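You operate a simulated robot arm through the tools that you are given. There is no shell and no other tool. Be economical: measure what you need, move in short steps, check, and stop when the job is done.

The job below is to be done with a simulated robot arm. You get a single attempt, and the scene is never put back.

Task
Change the pump board over from motor to lamp and light it.
Fine: The board on the blue stand. Green switch and red rotary switch off first; no plug is moved while the rotary switch is on. Blue plug to LAMP +, green plug to LAMP -. Both switches on again at the end.

The check looks at the end state, three seconds after you hand in, the way a careful person would. Anything else that was tipped, shoved, dropped, spilled or broken makes it a failure.

Robot
A 7-joint arm with a two-finger parallel gripper, fixed in place. Base frame: the origin is at the foot of the arm, x ahead of it, y to its left, z up. Readings come in mm, degrees, newtons and seconds.
With the tool pointing down near the work surface it reaches from about 480 to 920 mm from the base axis. Its first joint turns from -115.0 to 115.0 degrees. Payload 3.91 kg.
The tool frame sits at the grasp point between the pads (the TCP): z along the fingers, y along the line on which they close. The tips reach 30 mm beyond it. The gripper opens to 110 mm. The fingers are 20 mm wide and 10 mm thick; the gripper's body (48 by 112 mm) begins 55 mm behind the TCP.
Orientation is that of the tool frame in the base frame, as a unit quaternion [w, x, y, z]. With the fingers straight down and closing along the base's y, the tool's x points along the base's -x, its y along +y and its z along -z.

Tools
- The arm moves only by the tool arm_command. Its argument "series" is a list of rows, each a list of 7 numbers: the finger opening in mm, from 0 to 110, then the shift along the tool's x, y, z in units of 300 mm (1.0 is 300 mm), then the turn, a rotation vector about the tool's x, y, z in units of 120 degrees (1.0 is 120 degrees). In form: [[gripper, tx, ty, tz, rx, ry, rz], ...]. A call has 1 to 8 rows; each row is the pose to reach, as a shift and turn from the pose commanded when the call began, along the tool's axes at that moment. A call with a number of a shift or a turn outside -1 to 1 is refused whole. Rows are played at 5 a second. More than 50 mm and 8.6 degrees between two rows, or a gripper value outside its range, and nothing of the call is played. Where a pose cannot be reached the arm comes as near as it can. A force on the tool above 40 N (or 10 N above the force at the start of the call, whichever is more), or a blocked arm, ends the call early, and 0.2 s more pass. Each finger travels about 153 mm/s and halts on what it meets, pressing with about 28 N; the grip force reading is that of the motor and also rises with nothing between the fingers. The clock runs only during rows and for 0.2 s after the last one: add rows that repeat a pose to give the fingers time. It gives the time, the measured TCP pose, the force on the tool (base axes), the opening and the grip force at its end, in the units of the frame above (readings bear some noise).
- Cameras (640 x 400 px; columns grow to the right, rows downward): "scene" is fixed at [218.8, -497.9, 1487.5]; the picture's right is [0.36, -0.93, 0.00], its down [-0.52, -0.20, -0.83] and it looks along [0.77, 0.29, -0.56] (base axes); focal length 351 px, centre (320, 200). "wrist" rides on the gripper at [72, 17, -103] in the tool frame; the picture's right is [-0.23, 0.97, 0.00], its down [-0.76, -0.18, -0.62] and it looks along [-0.61, -0.14, 0.78] (tool axes); focal length 222 px, centre (320, 200). There is no depth. A picture from a camera that has moved, and an enlarged one, comes with that camera's place and axes in the base frame and with its lens.
- get_image(camera): a new picture of that camera. The clock stands still meanwhile.
- raise_lower(by): slides the trunk up (or, below 0, down) by that many mm; the arm rides with it, the base frame stays. It gives what a move gives, with no picture.
- close_up(camera, box): a new picture of the part [left, top, right, bottom] of that camera's present view, enlarged. The clock stands still meanwhile.
- job_done(): hands the job in; it is judged then, once.

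Work in short steps. Places have to be worked out from the pictures, the camera data and where the tool is seen: move nearer, look again, correct. Check each grasp and each placing, and mend what went wrong. You have 120 turns and 68 pictures in all, those below and enlarged ones among them. Open the gripper and draw the arm clear of the work before you hand the job in, unless the task says otherwise; then end with one line.

The tools are called after ">>>" as a command line: name --pt "numbers of a row" for each row, then --argument value for the rest, lists and objects as JSON in quotes. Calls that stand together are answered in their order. arm_command: Moves the arm, as the interface text tells. Its arguments: {"type":"object","properties":{"series":{"type":"array","items":{"type":"array","items":{"type":"number"}}}},"required":["series"]} The other tools are called the same way: raise_lower (by) slides the trunk up or down; get_image (camera) takes a picture; close_up (camera, box) takes an enlarged picture of a part of a camera's view; job_done () hands the job in.

At the start:

```text
time: 0.0
tool_pos: [540.3, -129.4, 1277.1]
ee_rot: [0.0, 0.0, 1.0, 0.0]
wrist_force: [-0.7, 0.2, 0.1]
finger_gap: 109.9
grasp_force: 0.1
trunk travel left (down, up): [-750.0, 240.0]
```

scene: 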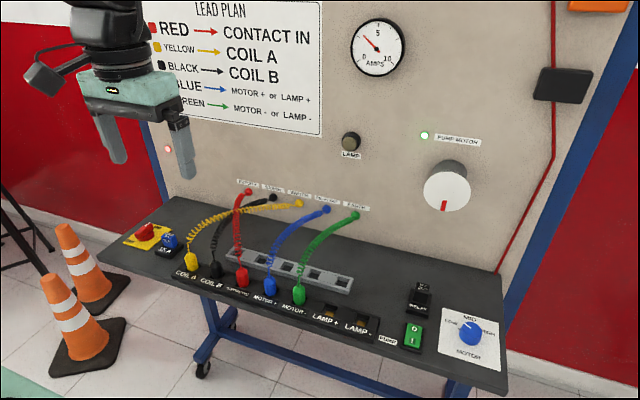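
wrist: 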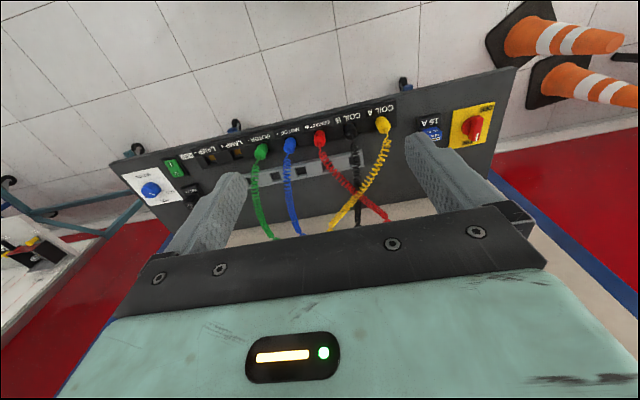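

I'll look at the board enlarged first, to identify switches, plugs and sockets.

>>> close_up --camera "scene" --box '[110, 170, 330, 310]'

>>> close_up --camera "scene" --box '[290, 240, 510, 380]'

>>> close_up --camera "wrist" --box '[100, 60, 540, 260]'

```text
2.86 times, centred on (220, 240) of scene
camera zoom: at [218.8, -497.9, 1487.5], right [0.36, -0.93, 0.0], down [-0.52, -0.2, -0.83], along [0.77, 0.29, -0.56], focal length 1002 px, centre (606, 86)
```

zoom: 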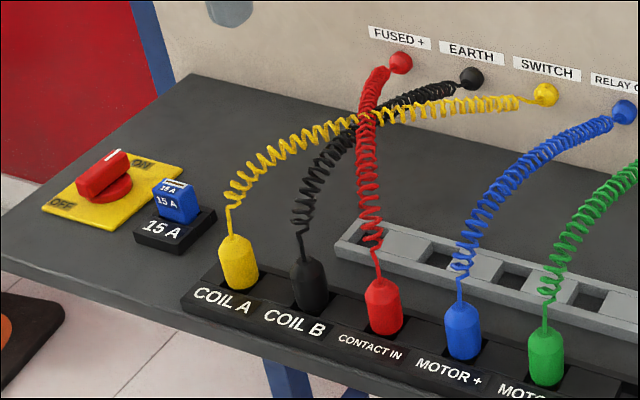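

```text
2.86 times, centred on (400, 310) of scene
camera zoom: at [218.8, -497.9, 1487.5], right [0.36, -0.93, 0.0], down [-0.52, -0.2, -0.83], along [0.77, 0.29, -0.56], focal length 1002 px, centre (91, -114)
```

zoom: 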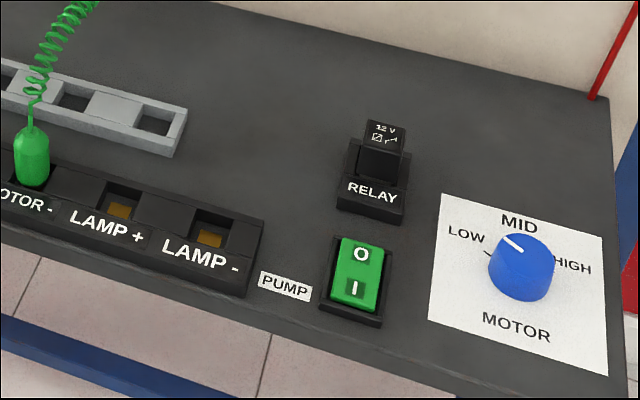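

```text
1.45 times, centred on (320, 160) of wrist
camera zoom: at [468.3, -110.9, 1380.1], right [0.23, 0.97, 0.0], down [0.76, -0.18, 0.62], along [0.61, -0.14, -0.78], focal length 323 px, centre (320, 258)
```

zoom: 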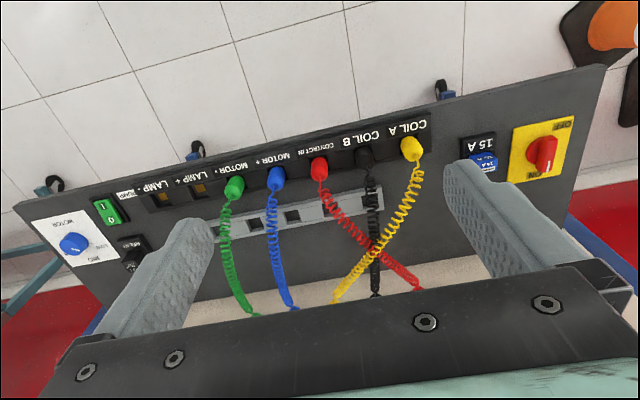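

The plugs sit in a row along y at x≈643 with a 66 mm pitch (yellow y≈-32, LAMP - y≈-427). The green switch is near (641,-519) and the red rotary near (692,145). I'll go toward the green switch first, closing the fingers on the way.

>>> arm_command --pt "60 -0.033 -0.139 0.055 0 0 0" --pt "0 -0.067 -0.278 0.111 0 0 0" --pt "0 -0.1 -0.417 0.167 0 0 0" --pt "0 -0.133 -0.555 0.222 0 0 0" --pt "0 -0.167 -0.694 0.278 0 0 0" --pt "0 -0.2 -0.833 0.333 0 0 0"

>>> arm_command --pt "0 0 -0.155 0.083 0 0 0" --pt "0 0.033 -0.31 0.167 0 0 0" --pt "0 0.05 -0.467 0.25 0 0 0"

>>> get_image --camera "wrist"

```text
time: 1.4
tool_pos: [600.3, -380.6, 1177.4]
ee_rot: [0.0, 0.0, 1.0, -0.001]
wrist_force: [0.2, 1.0, 0.2]
finger_gap: 0.0
grasp_force: 28.0
trunk travel left (down, up): [-750.0, 240.0]
```

```text
refused: row 1 steps farther than a row can; nothing moved
```

```text
62 pictures are left
camera wrist: at [527.2, -363.7, 1280.6], right [0.23, 0.97, 0.0], down [0.76, -0.18, 0.62], along [0.61, -0.14, -0.78], focal length 222 px, centre (320, 200)
```

wrist: 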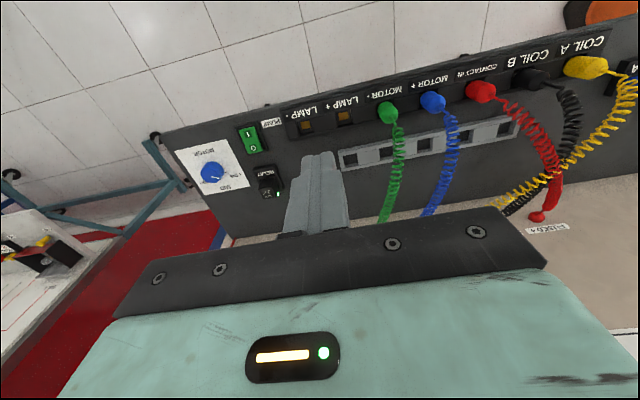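

Now at (600,-381,1177). The new view puts the green switch near (650,-514), so I continue there in smaller steps.

>>> arm_command --pt "0 0 -0.13 0.07 0 0 0" --pt "0 0 -0.26 0.14 0 0 0" --pt "0 0 -0.38 0.22 0 0 0" --pt "0 0 -0.46 0.32 0 0 0"

>>> close_up --camera "wrist" --box '[160, 40, 480, 240]'

```text
time: 2.4
tool_pos: [600.6, -520.1, 1082.2]
ee_rot: [0.0, 0.0, 1.0, 0.0]
wrist_force: [-0.3, 0.1, 1.3]
finger_gap: 0.0
grasp_force: 28.1
trunk travel left (down, up): [-750.0, 240.0]
```

```text
2.00 times, centred on (320, 140) of wrist
camera zoom: at [528.6, -501.6, 1186.5], right [0.23, 0.97, 0.0], down [0.76, -0.18, 0.62], along [0.61, -0.14, -0.78], focal length 444 px, centre (320, 320)
```

zoom: 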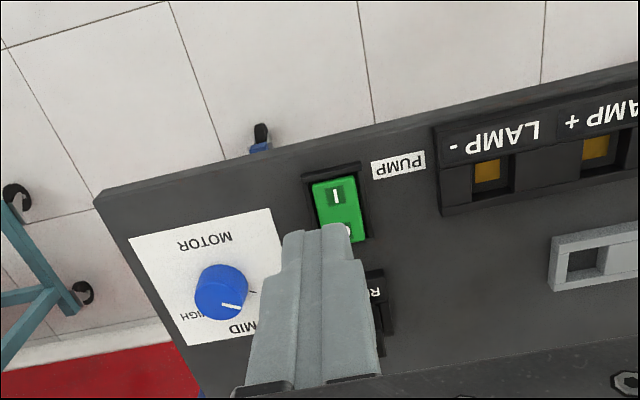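

The rocker has I at the near side and O at the far side. I look closely from the side to see which half is pressed.

>>> close_up --camera "scene" --box '[380, 305, 444, 345]'

```text
10.00 times, centred on (412, 325) of scene
camera zoom: at [218.8, -497.9, 1487.5], right [0.36, -0.93, 0.0], down [-0.52, -0.2, -0.83], along [0.77, 0.29, -0.56], focal length 3507 px, centre (-600, -1050)
```

zoom: 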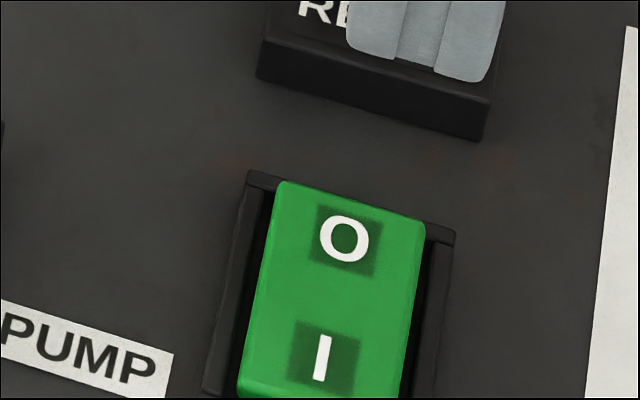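

I side is down, so it's on; O lies at about (656,-519). I move over O with the tips about 20 mm above it.

>>> arm_command --pt "0 -0.095 0.0 0.08 0 0 0" --pt "0 -0.19 0.003 0.16 0 0 0" --pt "0 -0.19 0.003 0.28 0 0 0" --pt "0 -0.19 0.003 0.357 0 0 0" --pt "0 -0.19 0.003 0.357 0 0 0"

>>> close_up --camera "scene" --box '[348, 265, 476, 345]'

```text
time: 3.6
tool_pos: [657.9, -518.1, 974.8]
ee_rot: [-0.001, 0.0, 1.0, -0.001]
wrist_force: [0.4, 0.2, 0.7]
finger_gap: 0.0
grasp_force: 27.8
trunk travel left (down, up): [-750.0, 240.0]
```

```text
5.00 times, centred on (412, 305) of scene
camera zoom: at [218.8, -497.9, 1487.5], right [0.36, -0.93, 0.0], down [-0.52, -0.2, -0.83], along [0.77, 0.29, -0.56], focal length 1754 px, centre (-140, -325)
```

zoom: 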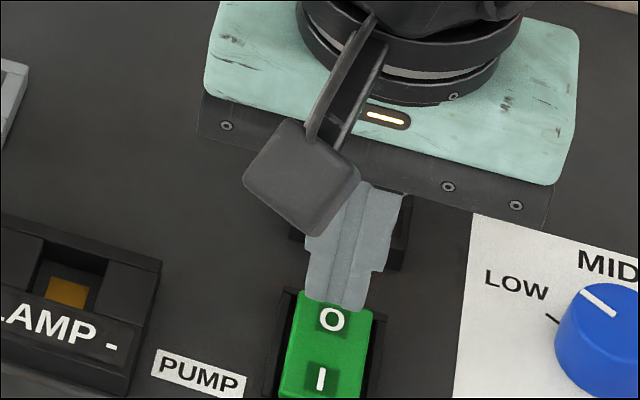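

The tips are above the O half. I descend slowly until contact.

>>> arm_command --pt "0 0 0 0.015 0 0 0" --pt "0 0 0 0.03 0 0 0" --pt "0 0 0 0.043 0 0 0" --pt "0 0 0 0.053 0 0 0" --pt "0 0 0 0.063 0 0 0" --pt "0 0 0 0.073 0 0 0" --pt "0 0 0 0.08 0 0 0"

>>> close_up --camera "scene" --box '[348, 265, 476, 345]'

```text
time: 5.2
tool_pos: [655.9, -515.9, 949.9]
ee_rot: [-0.001, 0.0, 1.0, 0.0]
wrist_force: [0.2, -0.3, 0.6]
finger_gap: 0.0
grasp_force: 27.5
trunk travel left (down, up): [-750.0, 240.0]
```

```text
5.00 times, centred on (412, 305) of scene
camera zoom: at [218.8, -497.9, 1487.5], right [0.36, -0.93, 0.0], down [-0.52, -0.2, -0.83], along [0.77, 0.29, -0.56], focal length 1754 px, centre (-140, -325)
```

zoom: 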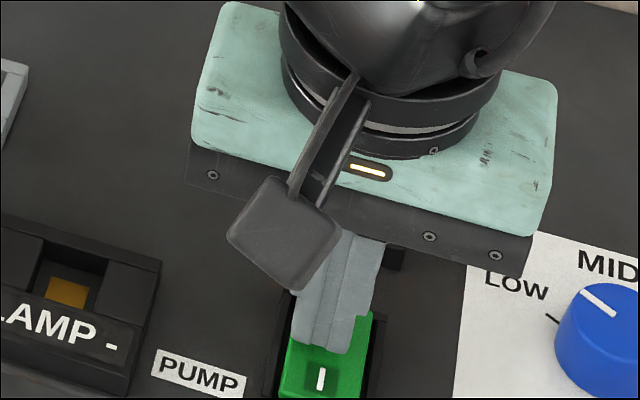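

No contact yet with the tips at z≈920; I continue down in 2–3 mm steps, nudging y by -3.

>>> arm_command --pt "0 0 -0.01 0.008 0 0 0" --pt "0 0 -0.01 0.016 0 0 0" --pt "0 0 -0.01 0.024 0 0 0" --pt "0 0 -0.01 0.032 0 0 0" --pt "0 0 -0.01 0.04 0 0 0"

>>> close_up --camera "scene" --box '[348, 265, 476, 345]'

```text
time: 6.5
tool_pos: [656.8, -519.9, 944.3]
ee_rot: [0.001, 0.0, 1.0, 0.0]
wrist_force: [-9.4, 9.8, 23.4]
finger_gap: 0.2
grasp_force: 27.9
trunk travel left (down, up): [-750.0, 240.0]
stopped in row 5: the force on the tool passed its limit (the readings are from after the stop); the commanded pose is now the measured one
```

```text
5.00 times, centred on (412, 305) of scene
camera zoom: at [218.8, -497.9, 1487.5], right [0.36, -0.93, 0.0], down [-0.52, -0.2, -0.83], along [0.77, 0.29, -0.56], focal length 1754 px, centre (-140, -325)
```

zoom: 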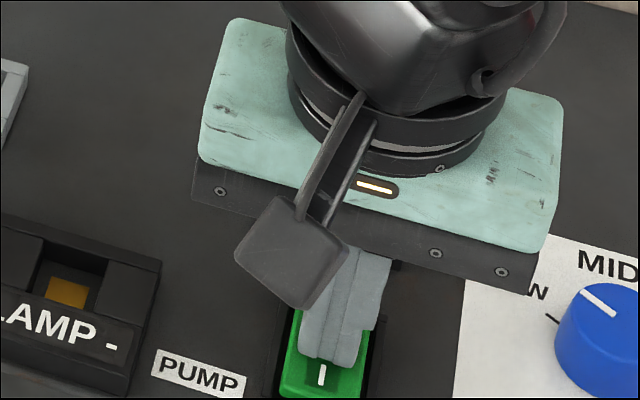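

Contact was made and the force limit passed. I raise the tool and check the rocker and the indicator lamp.

>>> arm_command --pt "0 0 0 -0.05 0 0 0" --pt "0 0 0 -0.15 0 0 0" --pt "0 0.0 0 -0.3 0 0 0" --pt "0 0.0 0 -0.4 0 0 0"

>>> close_up --camera "scene" --box '[364, 295, 460, 355]'

>>> get_image --camera "scene"

```text
time: 7.5
tool_pos: [658.7, -521.3, 1060.4]
ee_rot: [0.002, 0.001, 1.0, -0.002]
wrist_force: [-0.8, -1.2, 0.5]
finger_gap: 0.1
grasp_force: 27.6
trunk travel left (down, up): [-750.0, 240.0]
```

```text
6.67 times, centred on (412, 325) of scene
camera zoom: at [218.8, -497.9, 1487.5], right [0.36, -0.93, 0.0], down [-0.52, -0.2, -0.83], along [0.77, 0.29, -0.56], focal length 2338 px, centre (-293, -633)
```

zoom: 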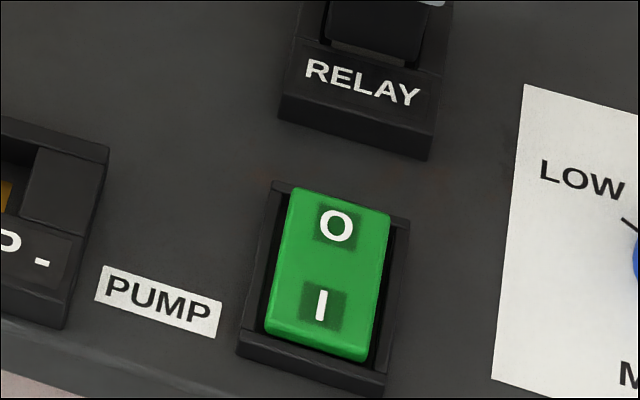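

```text
55 pictures are left
```

scene: 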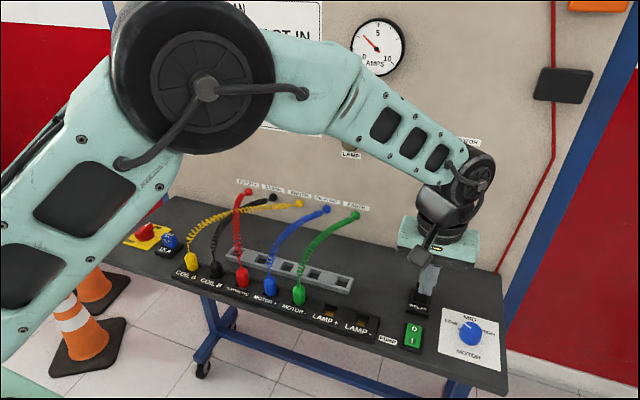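

The near (I) edge now stands raised, so green is off. Next I travel to the red rotary switch, well above the cords.

>>> arm_command --pt "0 0.02 0.14 -0.05 0 0 0" --pt "0 0.04 0.28 -0.1 0 0 0" --pt "0 0.06 0.42 -0.15 0 0 0" --pt "0 0.08 0.56 -0.2 0 0 0" --pt "0 0.1 0.7 -0.2 0 0 0" --pt "0 0.12 0.85 -0.2 0 0 0" --pt "0 0.13 0.98 -0.2 0 0 0"

>>> arm_command --pt "0 0 0.14 0 0 0 0" --pt "0 0 0.28 0 0 0 0" --pt "0 0 0.42 0 0 0 0" --pt "0 0 0.56 0 0 0 0" --pt "0 0 0.7 0 0 0 0" --pt "0 0 0.85 0 0 0 0" --pt "0 0 0.98 0 0 0 0"

>>> arm_command --pt "50 0.0 0.1 0 0 0 0" --pt "60 0 0.2 0 0 0 0" --pt "60 0 0.2 0 0 0 0"

>>> get_image --camera "wrist"

>>> close_up --camera "scene" --box '[340, 10, 500, 110]'

```text
time: 9.1
tool_pos: [617.6, -223.9, 1122.5]
ee_rot: [0.002, 0.001, 1.0, -0.001]
wrist_force: [-0.3, -0.7, 0.3]
finger_gap: 0.1
grasp_force: 28.0
trunk travel left (down, up): [-750.0, 240.0]
```

```text
time: 10.7
tool_pos: [620.8, 67.2, 1120.4]
ee_rot: [0.001, 0.001, 1.0, -0.002]
wrist_force: [0.0, -0.5, -0.9]
finger_gap: 0.0
grasp_force: 28.5
trunk travel left (down, up): [-750.0, 240.0]
```

```text
time: 11.5
tool_pos: [620.3, 128.9, 1117.9]
ee_rot: [0.003, -0.001, 1.0, -0.002]
wrist_force: [0.4, 0.3, -0.2]
finger_gap: 60.0
grasp_force: 0.1
trunk travel left (down, up): [-750.0, 240.0]
```

```text
54 pictures are left
camera wrist: at [548.5, 147.5, 1220.6], right [0.23, 0.97, 0.0], down [0.76, -0.18, 0.63], along [0.61, -0.14, -0.78], focal length 222 px, centre (320, 200)
```

wrist: 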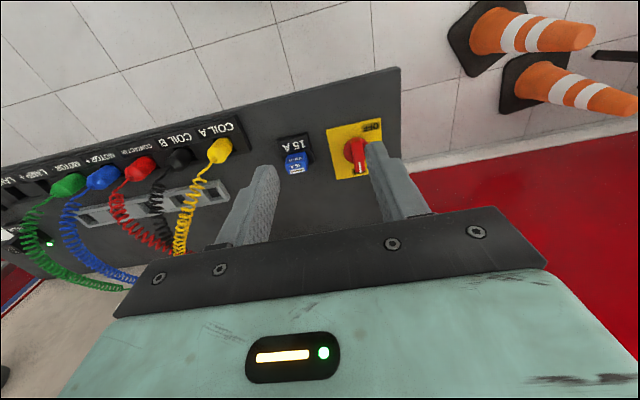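

```text
4.00 times, centred on (420, 60) of scene
camera zoom: at [218.8, -497.9, 1487.5], right [0.36, -0.93, 0.0], down [-0.52, -0.2, -0.83], along [0.77, 0.29, -0.56], focal length 1403 px, centre (-80, 760)
```

zoom: 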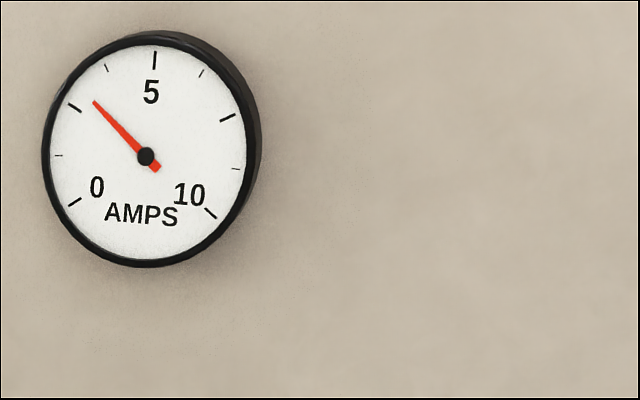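

The ammeter still shows current; I check the rocker and the pump-motor light again, and look at the rotary enlarged.

>>> close_up --camera "scene" --box '[364, 120, 524, 220]'

>>> close_up --camera "scene" --box '[380, 305, 444, 345]'

>>> close_up --camera "wrist" --box '[280, 100, 440, 200]'

>>> close_up --camera "scene" --box '[108, 205, 204, 265]'

```text
4.00 times, centred on (444, 170) of scene
camera zoom: at [218.8, -497.9, 1487.5], right [0.36, -0.93, 0.0], down [-0.52, -0.2, -0.83], along [0.77, 0.29, -0.56], focal length 1403 px, centre (-176, 320)
```

zoom: 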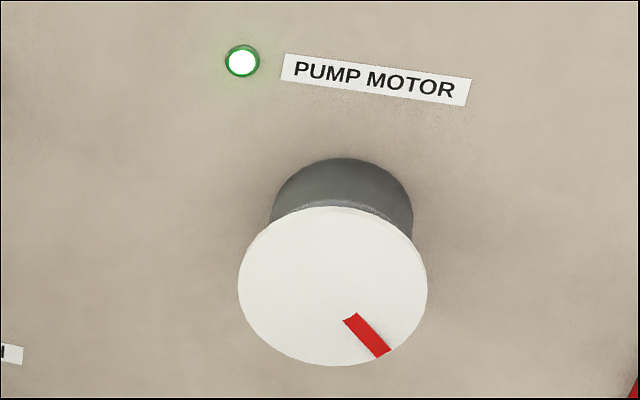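

```text
10.00 times, centred on (412, 325) of scene
camera zoom: at [218.8, -497.9, 1487.5], right [0.36, -0.93, 0.0], down [-0.52, -0.2, -0.83], along [0.77, 0.29, -0.56], focal length 3507 px, centre (-600, -1050)
```

zoom: 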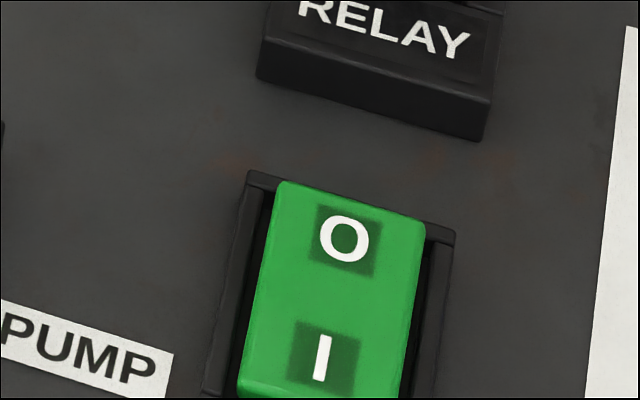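

```text
4.00 times, centred on (360, 150) of wrist
camera zoom: at [548.5, 147.5, 1220.6], right [0.23, 0.97, 0.0], down [0.76, -0.18, 0.63], along [0.61, -0.14, -0.78], focal length 888 px, centre (160, 400)
```

zoom: 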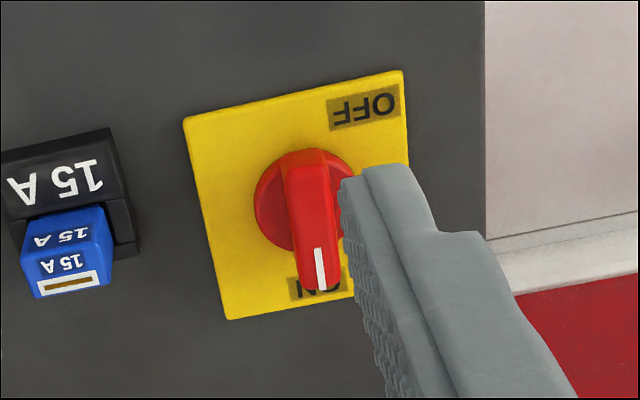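

```text
6.67 times, centred on (156, 235) of scene
camera zoom: at [218.8, -497.9, 1487.5], right [0.36, -0.93, 0.0], down [-0.52, -0.2, -0.83], along [0.77, 0.29, -0.56], focal length 2338 px, centre (1413, -33)
```

zoom: 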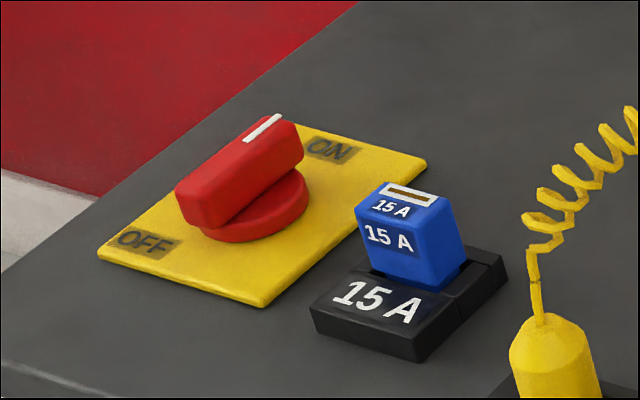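

The motor light is still on and the rocker looks unchanged: I pressed too near its pivot. O is really nearer x≈667, so I'll redo it afterwards. While here I do the rotary: knob centre ≈(706,160), pointer at ON (+x), OFF label at about 139° counter-clockwise. I position above the handle with the fingers either side.

>>> arm_command --pt "42 -0.1 0.03 0.1 0 0 0" --pt "42 -0.2 0.06 0.2 0 0 0" --pt "42 -0.287 0.103 0.3 0 0 0" --pt "42 -0.287 0.103 0.4 0 0 0" --pt "42 -0.287 0.103 0.4 0 0 0"

>>> close_up --camera "wrist" --box '[200, 60, 440, 210]'

>>> close_up --camera "scene" --box '[108, 205, 204, 265]'

```text
time: 12.7
tool_pos: [705.2, 160.4, 1001.3]
ee_rot: [0.002, 0.0, 1.0, -0.001]
wrist_force: [-0.7, 0.0, 0.4]
finger_gap: 42.0
grasp_force: 0.0
trunk travel left (down, up): [-750.0, 240.0]
```

```text
2.67 times, centred on (320, 135) of wrist
camera zoom: at [632.9, 179.7, 1105.1], right [0.23, 0.97, 0.0], down [0.76, -0.18, 0.63], along [0.61, -0.14, -0.78], focal length 592 px, centre (320, 373)
```

zoom: 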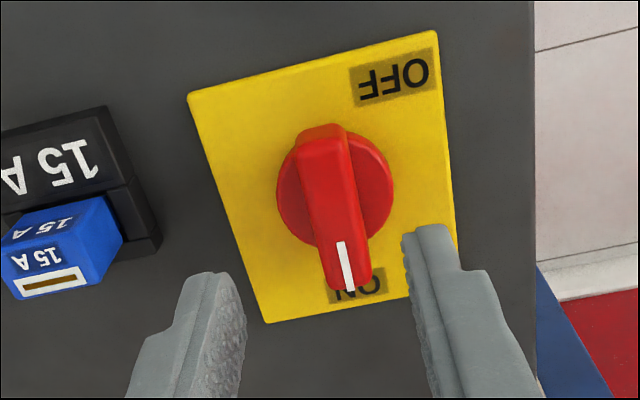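

```text
6.67 times, centred on (156, 235) of scene
camera zoom: at [218.8, -497.9, 1487.5], right [0.36, -0.93, 0.0], down [-0.52, -0.2, -0.83], along [0.77, 0.29, -0.56], focal length 2338 px, centre (1413, -33)
```

zoom: 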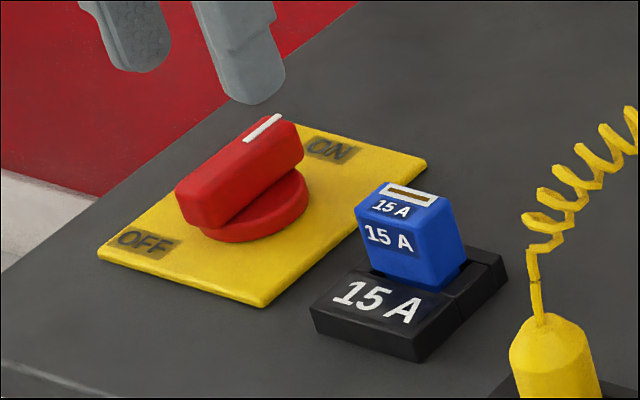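

The handle top is roughly at (708,165), z≈922. I lower so the tips are around z 920 and check against the handle.

>>> arm_command --pt "42 -0.01 0.015 0.06 0 0 0" --pt "42 -0.01 0.015 0.12 0 0 0" --pt "42 -0.01 0.015 0.172 0 0 0" --pt "42 -0.01 0.015 0.172 0 0 0"

>>> close_up --camera "wrist" --box '[200, 60, 440, 210]'

>>> close_up --camera "scene" --box '[108, 205, 204, 265]'

```text
time: 13.7
tool_pos: [708.1, 164.0, 947.2]
ee_rot: [0.002, 0.0, 1.0, -0.002]
wrist_force: [0.2, -0.8, 0.5]
finger_gap: 42.1
grasp_force: 0.0
trunk travel left (down, up): [-750.0, 240.0]
```

```text
2.67 times, centred on (320, 135) of wrist
camera zoom: at [635.6, 182.4, 1050.9], right [0.23, 0.97, 0.0], down [0.76, -0.18, 0.63], along [0.61, -0.14, -0.78], focal length 592 px, centre (320, 373)
```

zoom: 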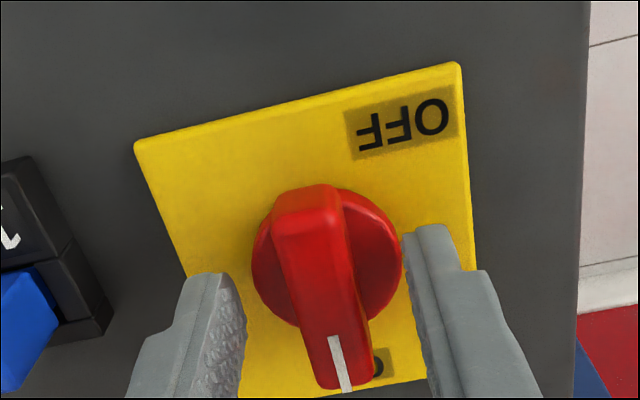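

```text
6.67 times, centred on (156, 235) of scene
camera zoom: at [218.8, -497.9, 1487.5], right [0.36, -0.93, 0.0], down [-0.52, -0.2, -0.83], along [0.77, 0.29, -0.56], focal length 2338 px, centre (1413, -33)
```

zoom: 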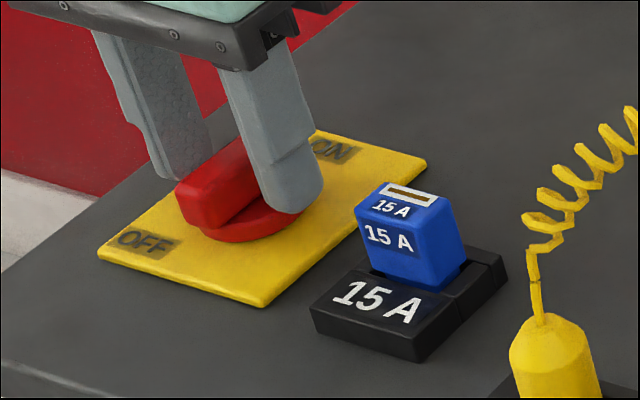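

The fingers straddle the handle nicely. I lower 4 mm and close.

>>> arm_command --pt "42 0 0.005 0.013 0 0 0" --pt "25 0 0.005 0.013 0 0 0" --pt "10 0 0.005 0.013 0 0 0" --pt "10 0 0.005 0.013 0 0 0"

>>> close_up --camera "wrist" --box '[200, 60, 440, 210]'

```text
time: 14.7
tool_pos: [707.8, 164.8, 944.4]
ee_rot: [0.001, 0.0, 1.0, -0.001]
wrist_force: [0.2, -0.6, -0.5]
finger_gap: 15.6
grasp_force: 45.0
trunk travel left (down, up): [-750.0, 240.0]
```

```text
2.67 times, centred on (320, 135) of wrist
camera zoom: at [635.9, 183.6, 1047.5], right [0.23, 0.97, 0.0], down [0.76, -0.18, 0.63], along [0.61, -0.14, -0.78], focal length 592 px, centre (320, 373)
```

zoom: 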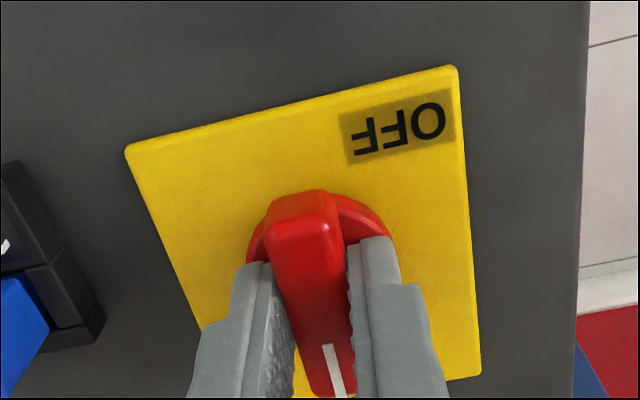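

Grip on the handle is firm (15.6 mm, 45 N). I turn counter-clockwise (seen from above), 32° first.

>>> arm_command --pt "8 0 0 0 0 0 -0.067" --pt "8 0 0 0 0 0 -0.133" --pt "8 0 0 0 0 0 -0.2" --pt "8 0 0 0 0 0 -0.267" --pt "8 0 0 0 0 0 -0.267"

>>> close_up --camera "wrist" --box '[200, 60, 440, 210]'

```text
time: 15.9
tool_pos: [708.1, 165.0, 944.0]
ee_rot: [0.001, -0.276, 0.961, -0.003]
wrist_force: [-1.3, 4.0, -5.8]
finger_gap: 16.0
grasp_force: 45.0
trunk travel left (down, up): [-750.0, 240.0]
```

```text
2.67 times, centred on (320, 135) of wrist
camera zoom: at [638.4, 141.6, 1047.7], right [-0.32, 0.95, 0.0], down [0.74, 0.26, 0.62], along [0.59, 0.2, -0.78], focal length 592 px, centre (320, 373)
```

zoom: 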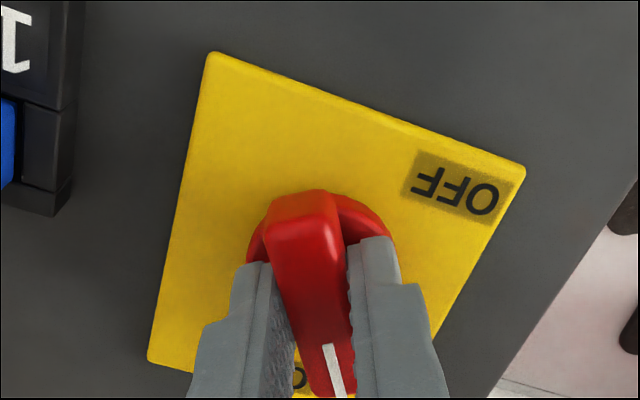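

The handle follows. I keep turning, 56° more.

>>> arm_command --pt "8 0 0 0 0 0 -0.067" --pt "8 0 0 0 0 0 -0.133" --pt "8 0 0 0 0 0 -0.2" --pt "8 0 0 0 0 0 -0.267" --pt "8 0 0 0 0 0 -0.333" --pt "8 0 0 0 0 0 -0.4" --pt "8 0 0 0 0 0 -0.467" --pt "8 0 0 0 0 0 -0.467"

>>> close_up --camera "wrist" --box '[200, 60, 440, 210]'

>>> get_image --camera "scene"

```text
time: 17.7
tool_pos: [709.1, 163.1, 945.4]
ee_rot: [0.002, -0.695, 0.719, -0.003]
wrist_force: [12.3, -8.2, 13.6]
finger_gap: 16.0
grasp_force: 44.7
trunk travel left (down, up): [-750.0, 240.0]
```

```text
2.67 times, centred on (320, 135) of wrist
camera zoom: at [690.3, 93.1, 1047.8], right [-0.97, 0.26, -0.01], down [0.2, 0.76, 0.62], along [0.17, 0.6, -0.78], focal length 592 px, centre (320, 373)
```

zoom: 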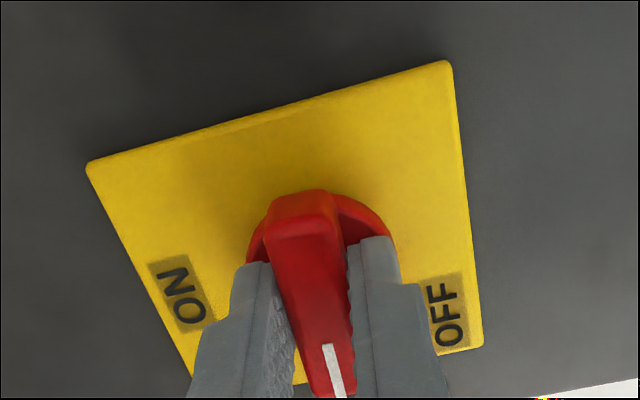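

```text
41 pictures are left
```

scene: 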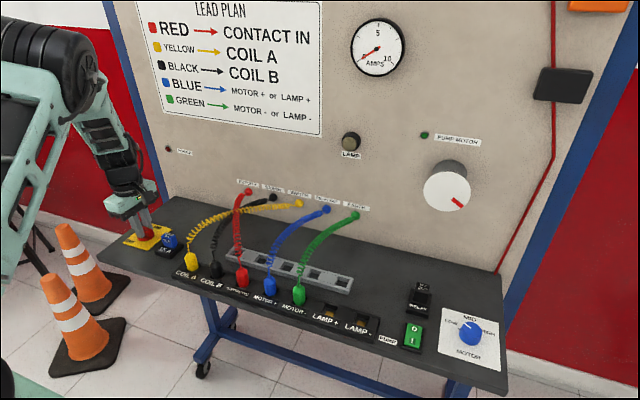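

Ammeter at zero and both lights off: power is cut. The pointer is at about 90°, not yet at the OFF label, so I try carefully on further by 24°.

>>> arm_command --pt "8 0 0 0 0 0 -0.05" --pt "8 0 0 0 0 0 -0.1" --pt "8 0 0 0 0 0 -0.15" --pt "8 0 0 0 0 0 -0.2" --pt "8 0 0 0 0 0 -0.2"

>>> close_up --camera "wrist" --box '[200, 60, 440, 210]'

```text
time: 18.9
tool_pos: [710.2, 162.9, 943.9]
ee_rot: [-0.001, 0.83, -0.558, 0.002]
wrist_force: [20.4, -3.8, 9.6]
finger_gap: 23.8
grasp_force: 45.0
trunk travel left (down, up): [-750.0, 240.0]
```

```text
2.67 times, centred on (320, 135) of wrist
camera zoom: at [721.4, 91.8, 1047.3], right [-0.99, -0.16, 0.0], down [-0.12, 0.77, 0.62], along [-0.09, 0.61, -0.78], focal length 592 px, centre (320, 373)
```

zoom: 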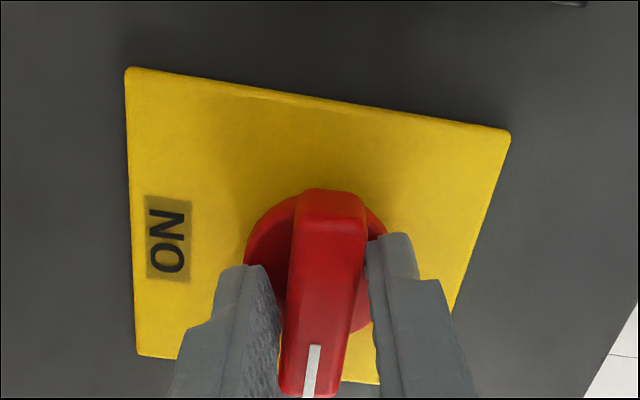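

The gripper opened to 23.8 while the knob stayed: its stop is at 90°, which is the OFF position. I turn back about 22° to relax, open, and lift.

>>> arm_command --pt "16 0 0 0 0 0 0.06" --pt "16 0 0 0 0 0 0.12" --pt "16 0 0 0 0 0 0.18" --pt "42 0 0 0 0 0 0.18" --pt "44 0 0 0 0 0 0.18"

>>> arm_command --pt "44 0 0 -0.05 0 0 0" --pt "44 0 0 -0.15 0 0 0" --pt "44 0 0 -0.3 0 0 0" --pt "44 0 0 -0.45 0 0 0.05" --pt "44 0 0 -0.55 0 0 0.1"

>>> close_up --camera "wrist" --box '[200, 60, 440, 210]'

```text
time: 20.1
tool_pos: [705.2, 163.9, 943.4]
ee_rot: [0.0, 0.711, -0.704, 0.002]
wrist_force: [-6.0, 2.4, 15.7]
finger_gap: 41.1
grasp_force: 0.2
trunk travel left (down, up): [-750.0, 240.0]
```

```text
time: 21.3
tool_pos: [707.1, 165.1, 1112.5]
ee_rot: [0.0, -0.632, 0.775, -0.001]
wrist_force: [0.2, -0.5, 0.6]
finger_gap: 44.2
grasp_force: 0.0
trunk travel left (down, up): [-750.0, 240.0]
```

```text
2.67 times, centred on (320, 135) of wrist
camera zoom: at [676.5, 98.8, 1215.2], right [-0.91, 0.42, 0.0], down [0.33, 0.71, 0.62], along [0.26, 0.56, -0.78], focal length 592 px, centre (320, 373)
```

zoom: 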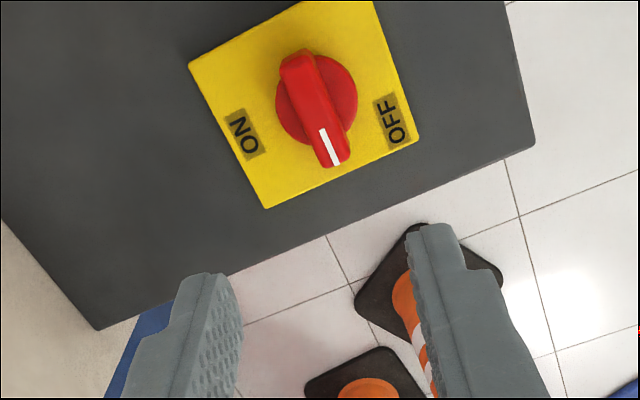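

The knob rests at its OFF stop with power off. I turn the tool back to its standard orientation, then go to the green switch.

>>> arm_command --pt "20 0 0 0 0 0 0.067" --pt "0 0 0 0 0 0 0.133" --pt "0 0 0 0 0 0 0.2" --pt "0 0 0 0 0 0 0.267" --pt "0 0 0 0 0 0 0.333" --pt "0 0 0 0 0 0 0.4"

>>> arm_command --pt "0 0 0 0 0 0 0.067" --pt "0 0 0 0 0 0 0.133" --pt "0 0 0 0 0 0 0.2" --pt "0 0 0 0 0 0 0.253" --pt "0 0 0 0 0 0 0.253"

```text
time: 22.7
tool_pos: [709.3, 163.5, 1110.9]
ee_rot: [0.002, -0.261, 0.965, -0.002]
wrist_force: [0.1, -0.1, 0.4]
finger_gap: 0.0
grasp_force: 27.9
trunk travel left (down, up): [-750.0, 240.0]
```

```text
time: 23.9
tool_pos: [709.2, 165.0, 1108.4]
ee_rot: [0.002, 0.0, 1.0, -0.001]
wrist_force: [0.1, -0.4, -0.2]
finger_gap: 0.0
grasp_force: 28.1
trunk travel left (down, up): [-750.0, 240.0]
```

Orientation is standard again. I travel back across to the green switch, aiming at x≈669 over the O half.

>>> arm_command --pt "0 0.03 -0.14 -0.02 0 0 0" --pt "0 0.06 -0.28 -0.03 0 0 0" --pt "0 0.1 -0.42 -0.03 0 0 0" --pt "0 0.13 -0.56 -0.03 0 0 0" --pt "0 0.17 -0.7 -0.03 0 0 0" --pt "0 0.18 -0.85 -0.03 0 0 0" --pt "0 0.18 -0.99 -0.03 0 0 0"

>>> arm_command --pt "0 0 -0.14 0 0 0 0" --pt "0 0 -0.28 0 0 0 0" --pt "0 0 -0.42 0 0 0 0" --pt "0 0 -0.56 0 0 0 0" --pt "0 0 -0.7 0 0 0 0" --pt "0 0 -0.85 0 0 0 0" --pt "0 0 -0.99 0 0 0 0"

>>> arm_command --pt "0 0 -0.1 0.1 0 0 0" --pt "0 0 -0.2 0.2 0 0 0" --pt "0 -0.02 -0.3 0.3 0 0 0" --pt "0 -0.05 -0.3 0.43 0 0 0" --pt "0 -0.05 -0.3 0.53 0 0 0" --pt "0 -0.05 -0.3 0.53 0 0 0"

```text
time: 25.5
tool_pos: [655.1, -132.0, 1116.9]
ee_rot: [0.002, -0.002, 1.0, -0.001]
wrist_force: [0.0, 0.6, -0.8]
finger_gap: 0.2
grasp_force: 27.9
trunk travel left (down, up): [-750.0, 240.0]
```

```text
time: 27.1
tool_pos: [655.3, -426.2, 1118.9]
ee_rot: [0.001, -0.002, 1.0, -0.002]
wrist_force: [0.1, -0.8, -0.3]
finger_gap: 0.2
grasp_force: 27.8
trunk travel left (down, up): [-750.0, 240.0]
```

```text
time: 28.5
tool_pos: [668.3, -522.2, 959.1]
ee_rot: [0.001, -0.002, 1.0, -0.002]
wrist_force: [-0.1, 0.3, -0.4]
finger_gap: 0.0
grasp_force: 28.2
trunk travel left (down, up): [-750.0, 240.0]
```

At (668,-522,959). I check the tip position relative to the rocker.

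>>> arm_command --pt "0 0.0 0.008 0.03 0 0 0" --pt "0 0.0 0.008 0.03 0 0 0"

>>> close_up --camera "scene" --box '[372, 300, 452, 350]'

>>> close_up --camera "wrist" --box '[240, 80, 400, 180]'

```text
time: 29.1
tool_pos: [668.3, -518.1, 951.4]
ee_rot: [0.001, -0.002, 1.0, 0.0]
wrist_force: [-0.2, 0.8, 0.1]
finger_gap: 0.0
grasp_force: 28.4
trunk travel left (down, up): [-750.0, 240.0]
```

```text
8.00 times, centred on (412, 325) of scene
camera zoom: at [218.8, -497.9, 1487.5], right [0.36, -0.93, 0.0], down [-0.52, -0.2, -0.83], along [0.77, 0.29, -0.56], focal length 2806 px, centre (-416, -800)
```

zoom: 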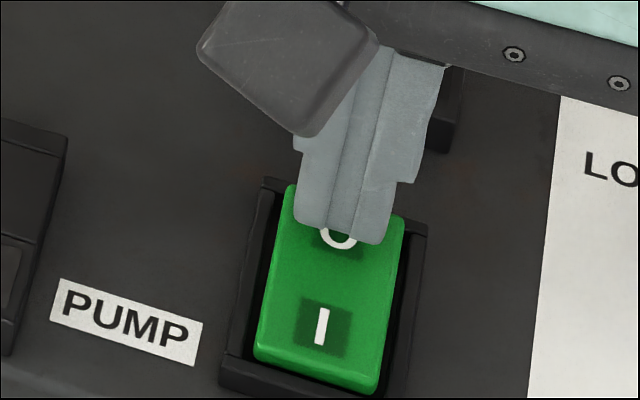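

```text
4.00 times, centred on (320, 130) of wrist
camera zoom: at [596.5, -500.3, 1054.9], right [0.23, 0.97, 0.0], down [0.76, -0.17, 0.63], along [0.61, -0.14, -0.78], focal length 888 px, centre (320, 480)
```

zoom: 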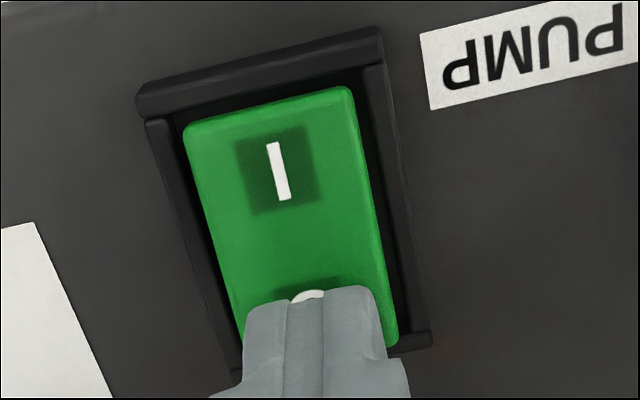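

The tip is well centred over O. I press down slowly.

>>> arm_command --pt "0 0 0 0.01 0 0 0" --pt "0 0 0 0.02 0 0 0" --pt "0 0 0 0.03 0 0 0" --pt "0 0 0 0.04 0 0 0" --pt "0 0 0 0.05 0 0 0"

>>> close_up --camera "wrist" --box '[240, 80, 400, 180]'

```text
time: 30.4
tool_pos: [673.2, -519.5, 944.2]
ee_rot: [0.005, -0.001, 1.0, -0.004]
wrist_force: [-2.1, 1.4, 16.0]
finger_gap: 0.3
grasp_force: 27.7
trunk travel left (down, up): [-750.0, 240.0]
stopped in row 5: the force on the tool passed its limit (the readings are from after the stop); the commanded pose is now the measured one
```

```text
4.00 times, centred on (320, 130) of wrist
camera zoom: at [599.6, -500.3, 1045.6], right [0.23, 0.97, -0.01], down [0.76, -0.17, 0.63], along [0.61, -0.15, -0.78], focal length 888 px, centre (320, 480)
```

zoom: 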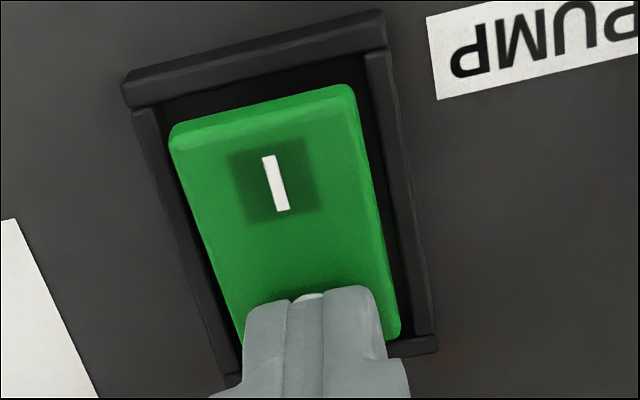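

The near side has visibly risen. I lift and confirm it stays.

>>> arm_command --pt "0 0 0 -0.04 0 0 0" --pt "0 0 0 -0.15 0 0 0" --pt "0 0.1 0 -0.3 0 0 0" --pt "0 0.1 0.0 -0.4 0 0 0"

>>> close_up --camera "scene" --box '[380, 305, 444, 345]'

>>> close_up --camera "wrist" --box '[240, 80, 400, 180]'

```text
refused: row 3 steps farther than a row can; nothing moved
```

```text
10.00 times, centred on (412, 325) of scene
camera zoom: at [218.8, -497.9, 1487.5], right [0.36, -0.93, 0.0], down [-0.52, -0.2, -0.83], along [0.77, 0.29, -0.56], focal length 3507 px, centre (-600, -1050)
```

zoom: 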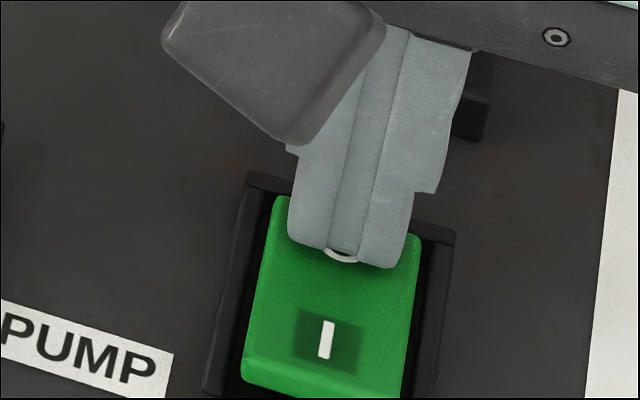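

```text
4.00 times, centred on (320, 130) of wrist
camera zoom: at [599.6, -500.3, 1045.6], right [0.23, 0.97, -0.01], down [0.76, -0.17, 0.63], along [0.61, -0.15, -0.78], focal length 888 px, centre (320, 480)
```

zoom: 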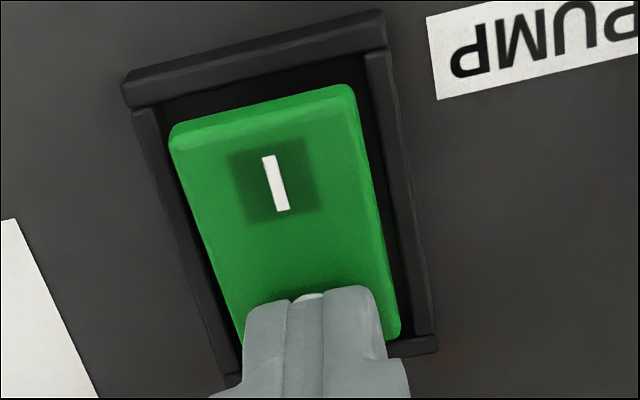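

The rocker has clearly tipped (O end lower in the picture than before). I lift with smaller steps and confirm.

>>> arm_command --pt "0 0 0 -0.04 0 0 0" --pt "0 0 0 -0.13 0 0 0" --pt "0 0.05 0 -0.26 0 0 0" --pt "0 0.09 0.08 -0.38 0 0 0" --pt "0 0.09 0.2 -0.45 0 0 0"

>>> close_up --camera "scene" --box '[380, 305, 444, 345]'

```text
time: 31.6
tool_pos: [643.2, -458.9, 1073.1]
ee_rot: [0.002, 0.0, 1.0, -0.003]
wrist_force: [-0.5, -0.5, 0.3]
finger_gap: 0.1
grasp_force: 27.9
trunk travel left (down, up): [-750.0, 240.0]
```

```text
10.00 times, centred on (412, 325) of scene
camera zoom: at [218.8, -497.9, 1487.5], right [0.36, -0.93, 0.0], down [-0.52, -0.2, -0.83], along [0.77, 0.29, -0.56], focal length 3507 px, centre (-600, -1050)
```

zoom: 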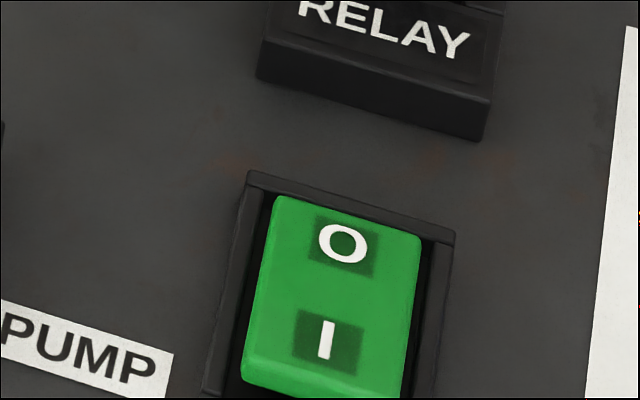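

Green switch is off now (O end down). Next I go above the green plug (y≈-296) with the fingers opened to 44 mm and look.

>>> arm_command --pt "20 0 0.14 0 0 0 0" --pt "44 0 0.28 0 0 0 0" --pt "44 0 0.42 0 0 0 0" --pt "44 0 0.543 0 0 0 0" --pt "44 0 0.543 0 0 0 0"

>>> close_up --camera "wrist" --box '[160, 50, 480, 250]'

>>> close_up --camera "scene" --box '[230, 190, 390, 290]'

```text
time: 32.8
tool_pos: [645.5, -294.7, 1072.6]
ee_rot: [0.004, 0.0, 1.0, -0.003]
wrist_force: [0.2, 0.2, -1.3]
finger_gap: 44.0
grasp_force: 0.0
trunk travel left (down, up): [-750.0, 240.0]
```

```text
2.00 times, centred on (320, 150) of wrist
camera zoom: at [572.2, -275.3, 1176.1], right [0.23, 0.97, 0.0], down [0.76, -0.17, 0.63], along [0.61, -0.15, -0.78], focal length 444 px, centre (320, 300)
```

zoom: 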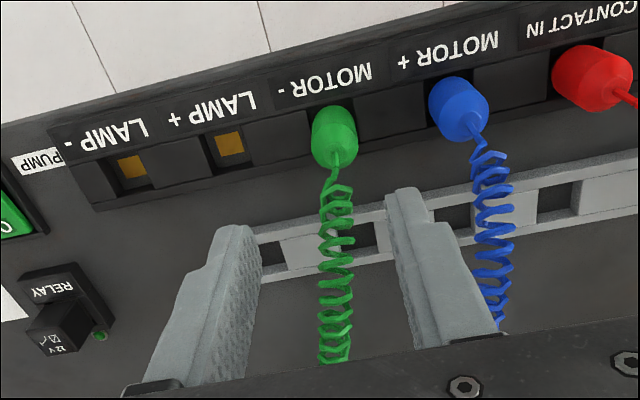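

```text
4.00 times, centred on (310, 240) of scene
camera zoom: at [218.8, -497.9, 1487.5], right [0.36, -0.93, 0.0], down [-0.52, -0.2, -0.83], along [0.77, 0.29, -0.56], focal length 1403 px, centre (360, 40)
```

zoom: 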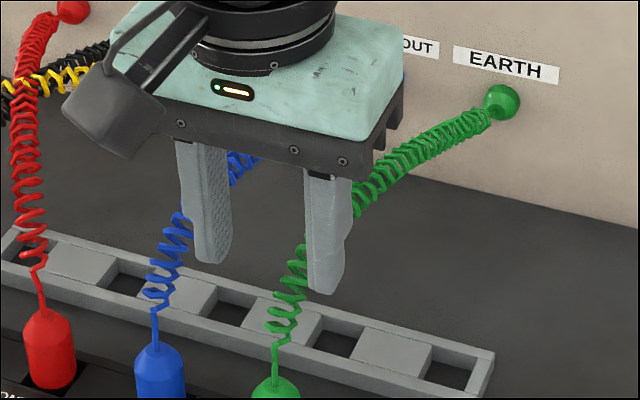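

Triangulating, the green plug's top is at about (658,-287,949), with LAMP - near y≈-422. I lower around it partly, then check.

>>> arm_command --pt "44 -0.038 0.022 0.1 0 0 0" --pt "44 -0.038 0.022 0.2 0 0 0" --pt "44 -0.038 0.022 0.32 0 0 0" --pt "44 -0.038 0.022 0.32 0 0 0"

>>> close_up --camera "wrist" --box '[200, 60, 440, 210]'

>>> close_up --camera "scene" --box '[236, 230, 364, 310]'

```text
time: 33.8
tool_pos: [654.9, -289.2, 977.1]
ee_rot: [0.004, -0.001, 1.0, -0.003]
wrist_force: [0.0, 0.0, -0.3]
finger_gap: 43.6
grasp_force: 0.1
trunk travel left (down, up): [-750.0, 240.0]
```

```text
2.67 times, centred on (320, 135) of wrist
camera zoom: at [583.5, -270.8, 1080.0], right [0.23, 0.97, 0.0], down [0.76, -0.17, 0.63], along [0.61, -0.14, -0.78], focal length 592 px, centre (320, 373)
```

zoom: 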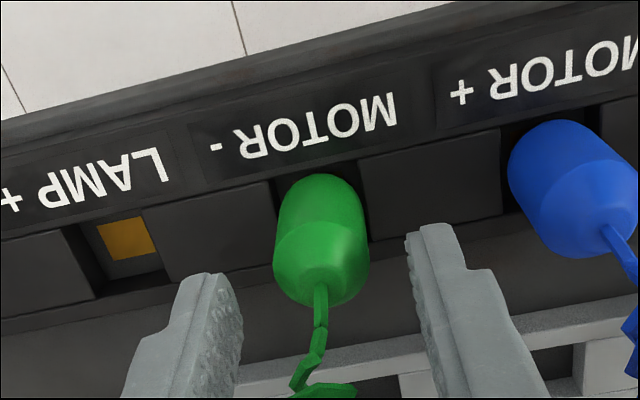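

```text
5.00 times, centred on (300, 270) of scene
camera zoom: at [218.8, -497.9, 1487.5], right [0.36, -0.93, 0.0], down [-0.52, -0.2, -0.83], along [0.77, 0.29, -0.56], focal length 1754 px, centre (420, -150)
```

zoom: 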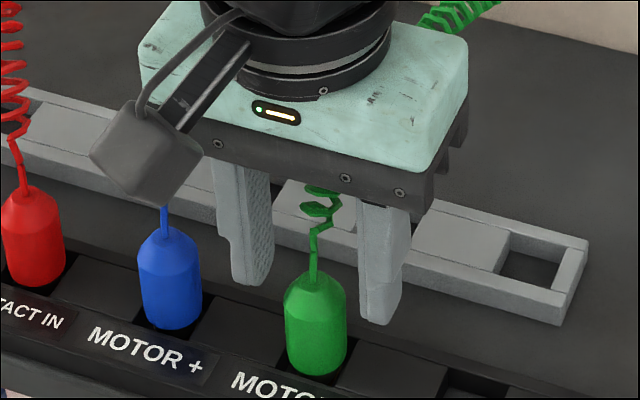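

The plug is centred between the fingers. I descend to z≈945 and close.

>>> arm_command --pt "44 -0.01 0.002 0.05 0 0 0" --pt "44 -0.01 0.002 0.08 0 0 0" --pt "44 -0.01 0.002 0.107 0 0 0" --pt "30 -0.01 0.002 0.107 0 0 0" --pt "15 -0.01 0.002 0.107 0 0 0" --pt "15 -0.01 0.002 0.107 0 0 0"

>>> close_up --camera "wrist" --box '[200, 60, 440, 210]'

```text
time: 35.1
tool_pos: [660.6, -289.1, 947.5]
ee_rot: [0.004, -0.001, 1.0, -0.002]
wrist_force: [-0.5, -0.4, 0.1]
finger_gap: 23.3
grasp_force: 27.8
trunk travel left (down, up): [-750.0, 240.0]
```

```text
2.67 times, centred on (320, 135) of wrist
camera zoom: at [587.3, -270.6, 1049.8], right [0.23, 0.97, 0.0], down [0.76, -0.17, 0.63], along [0.61, -0.14, -0.78], focal length 592 px, centre (320, 373)
```

zoom: 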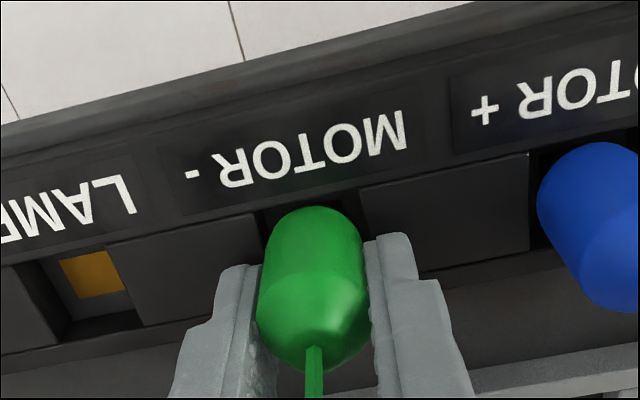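

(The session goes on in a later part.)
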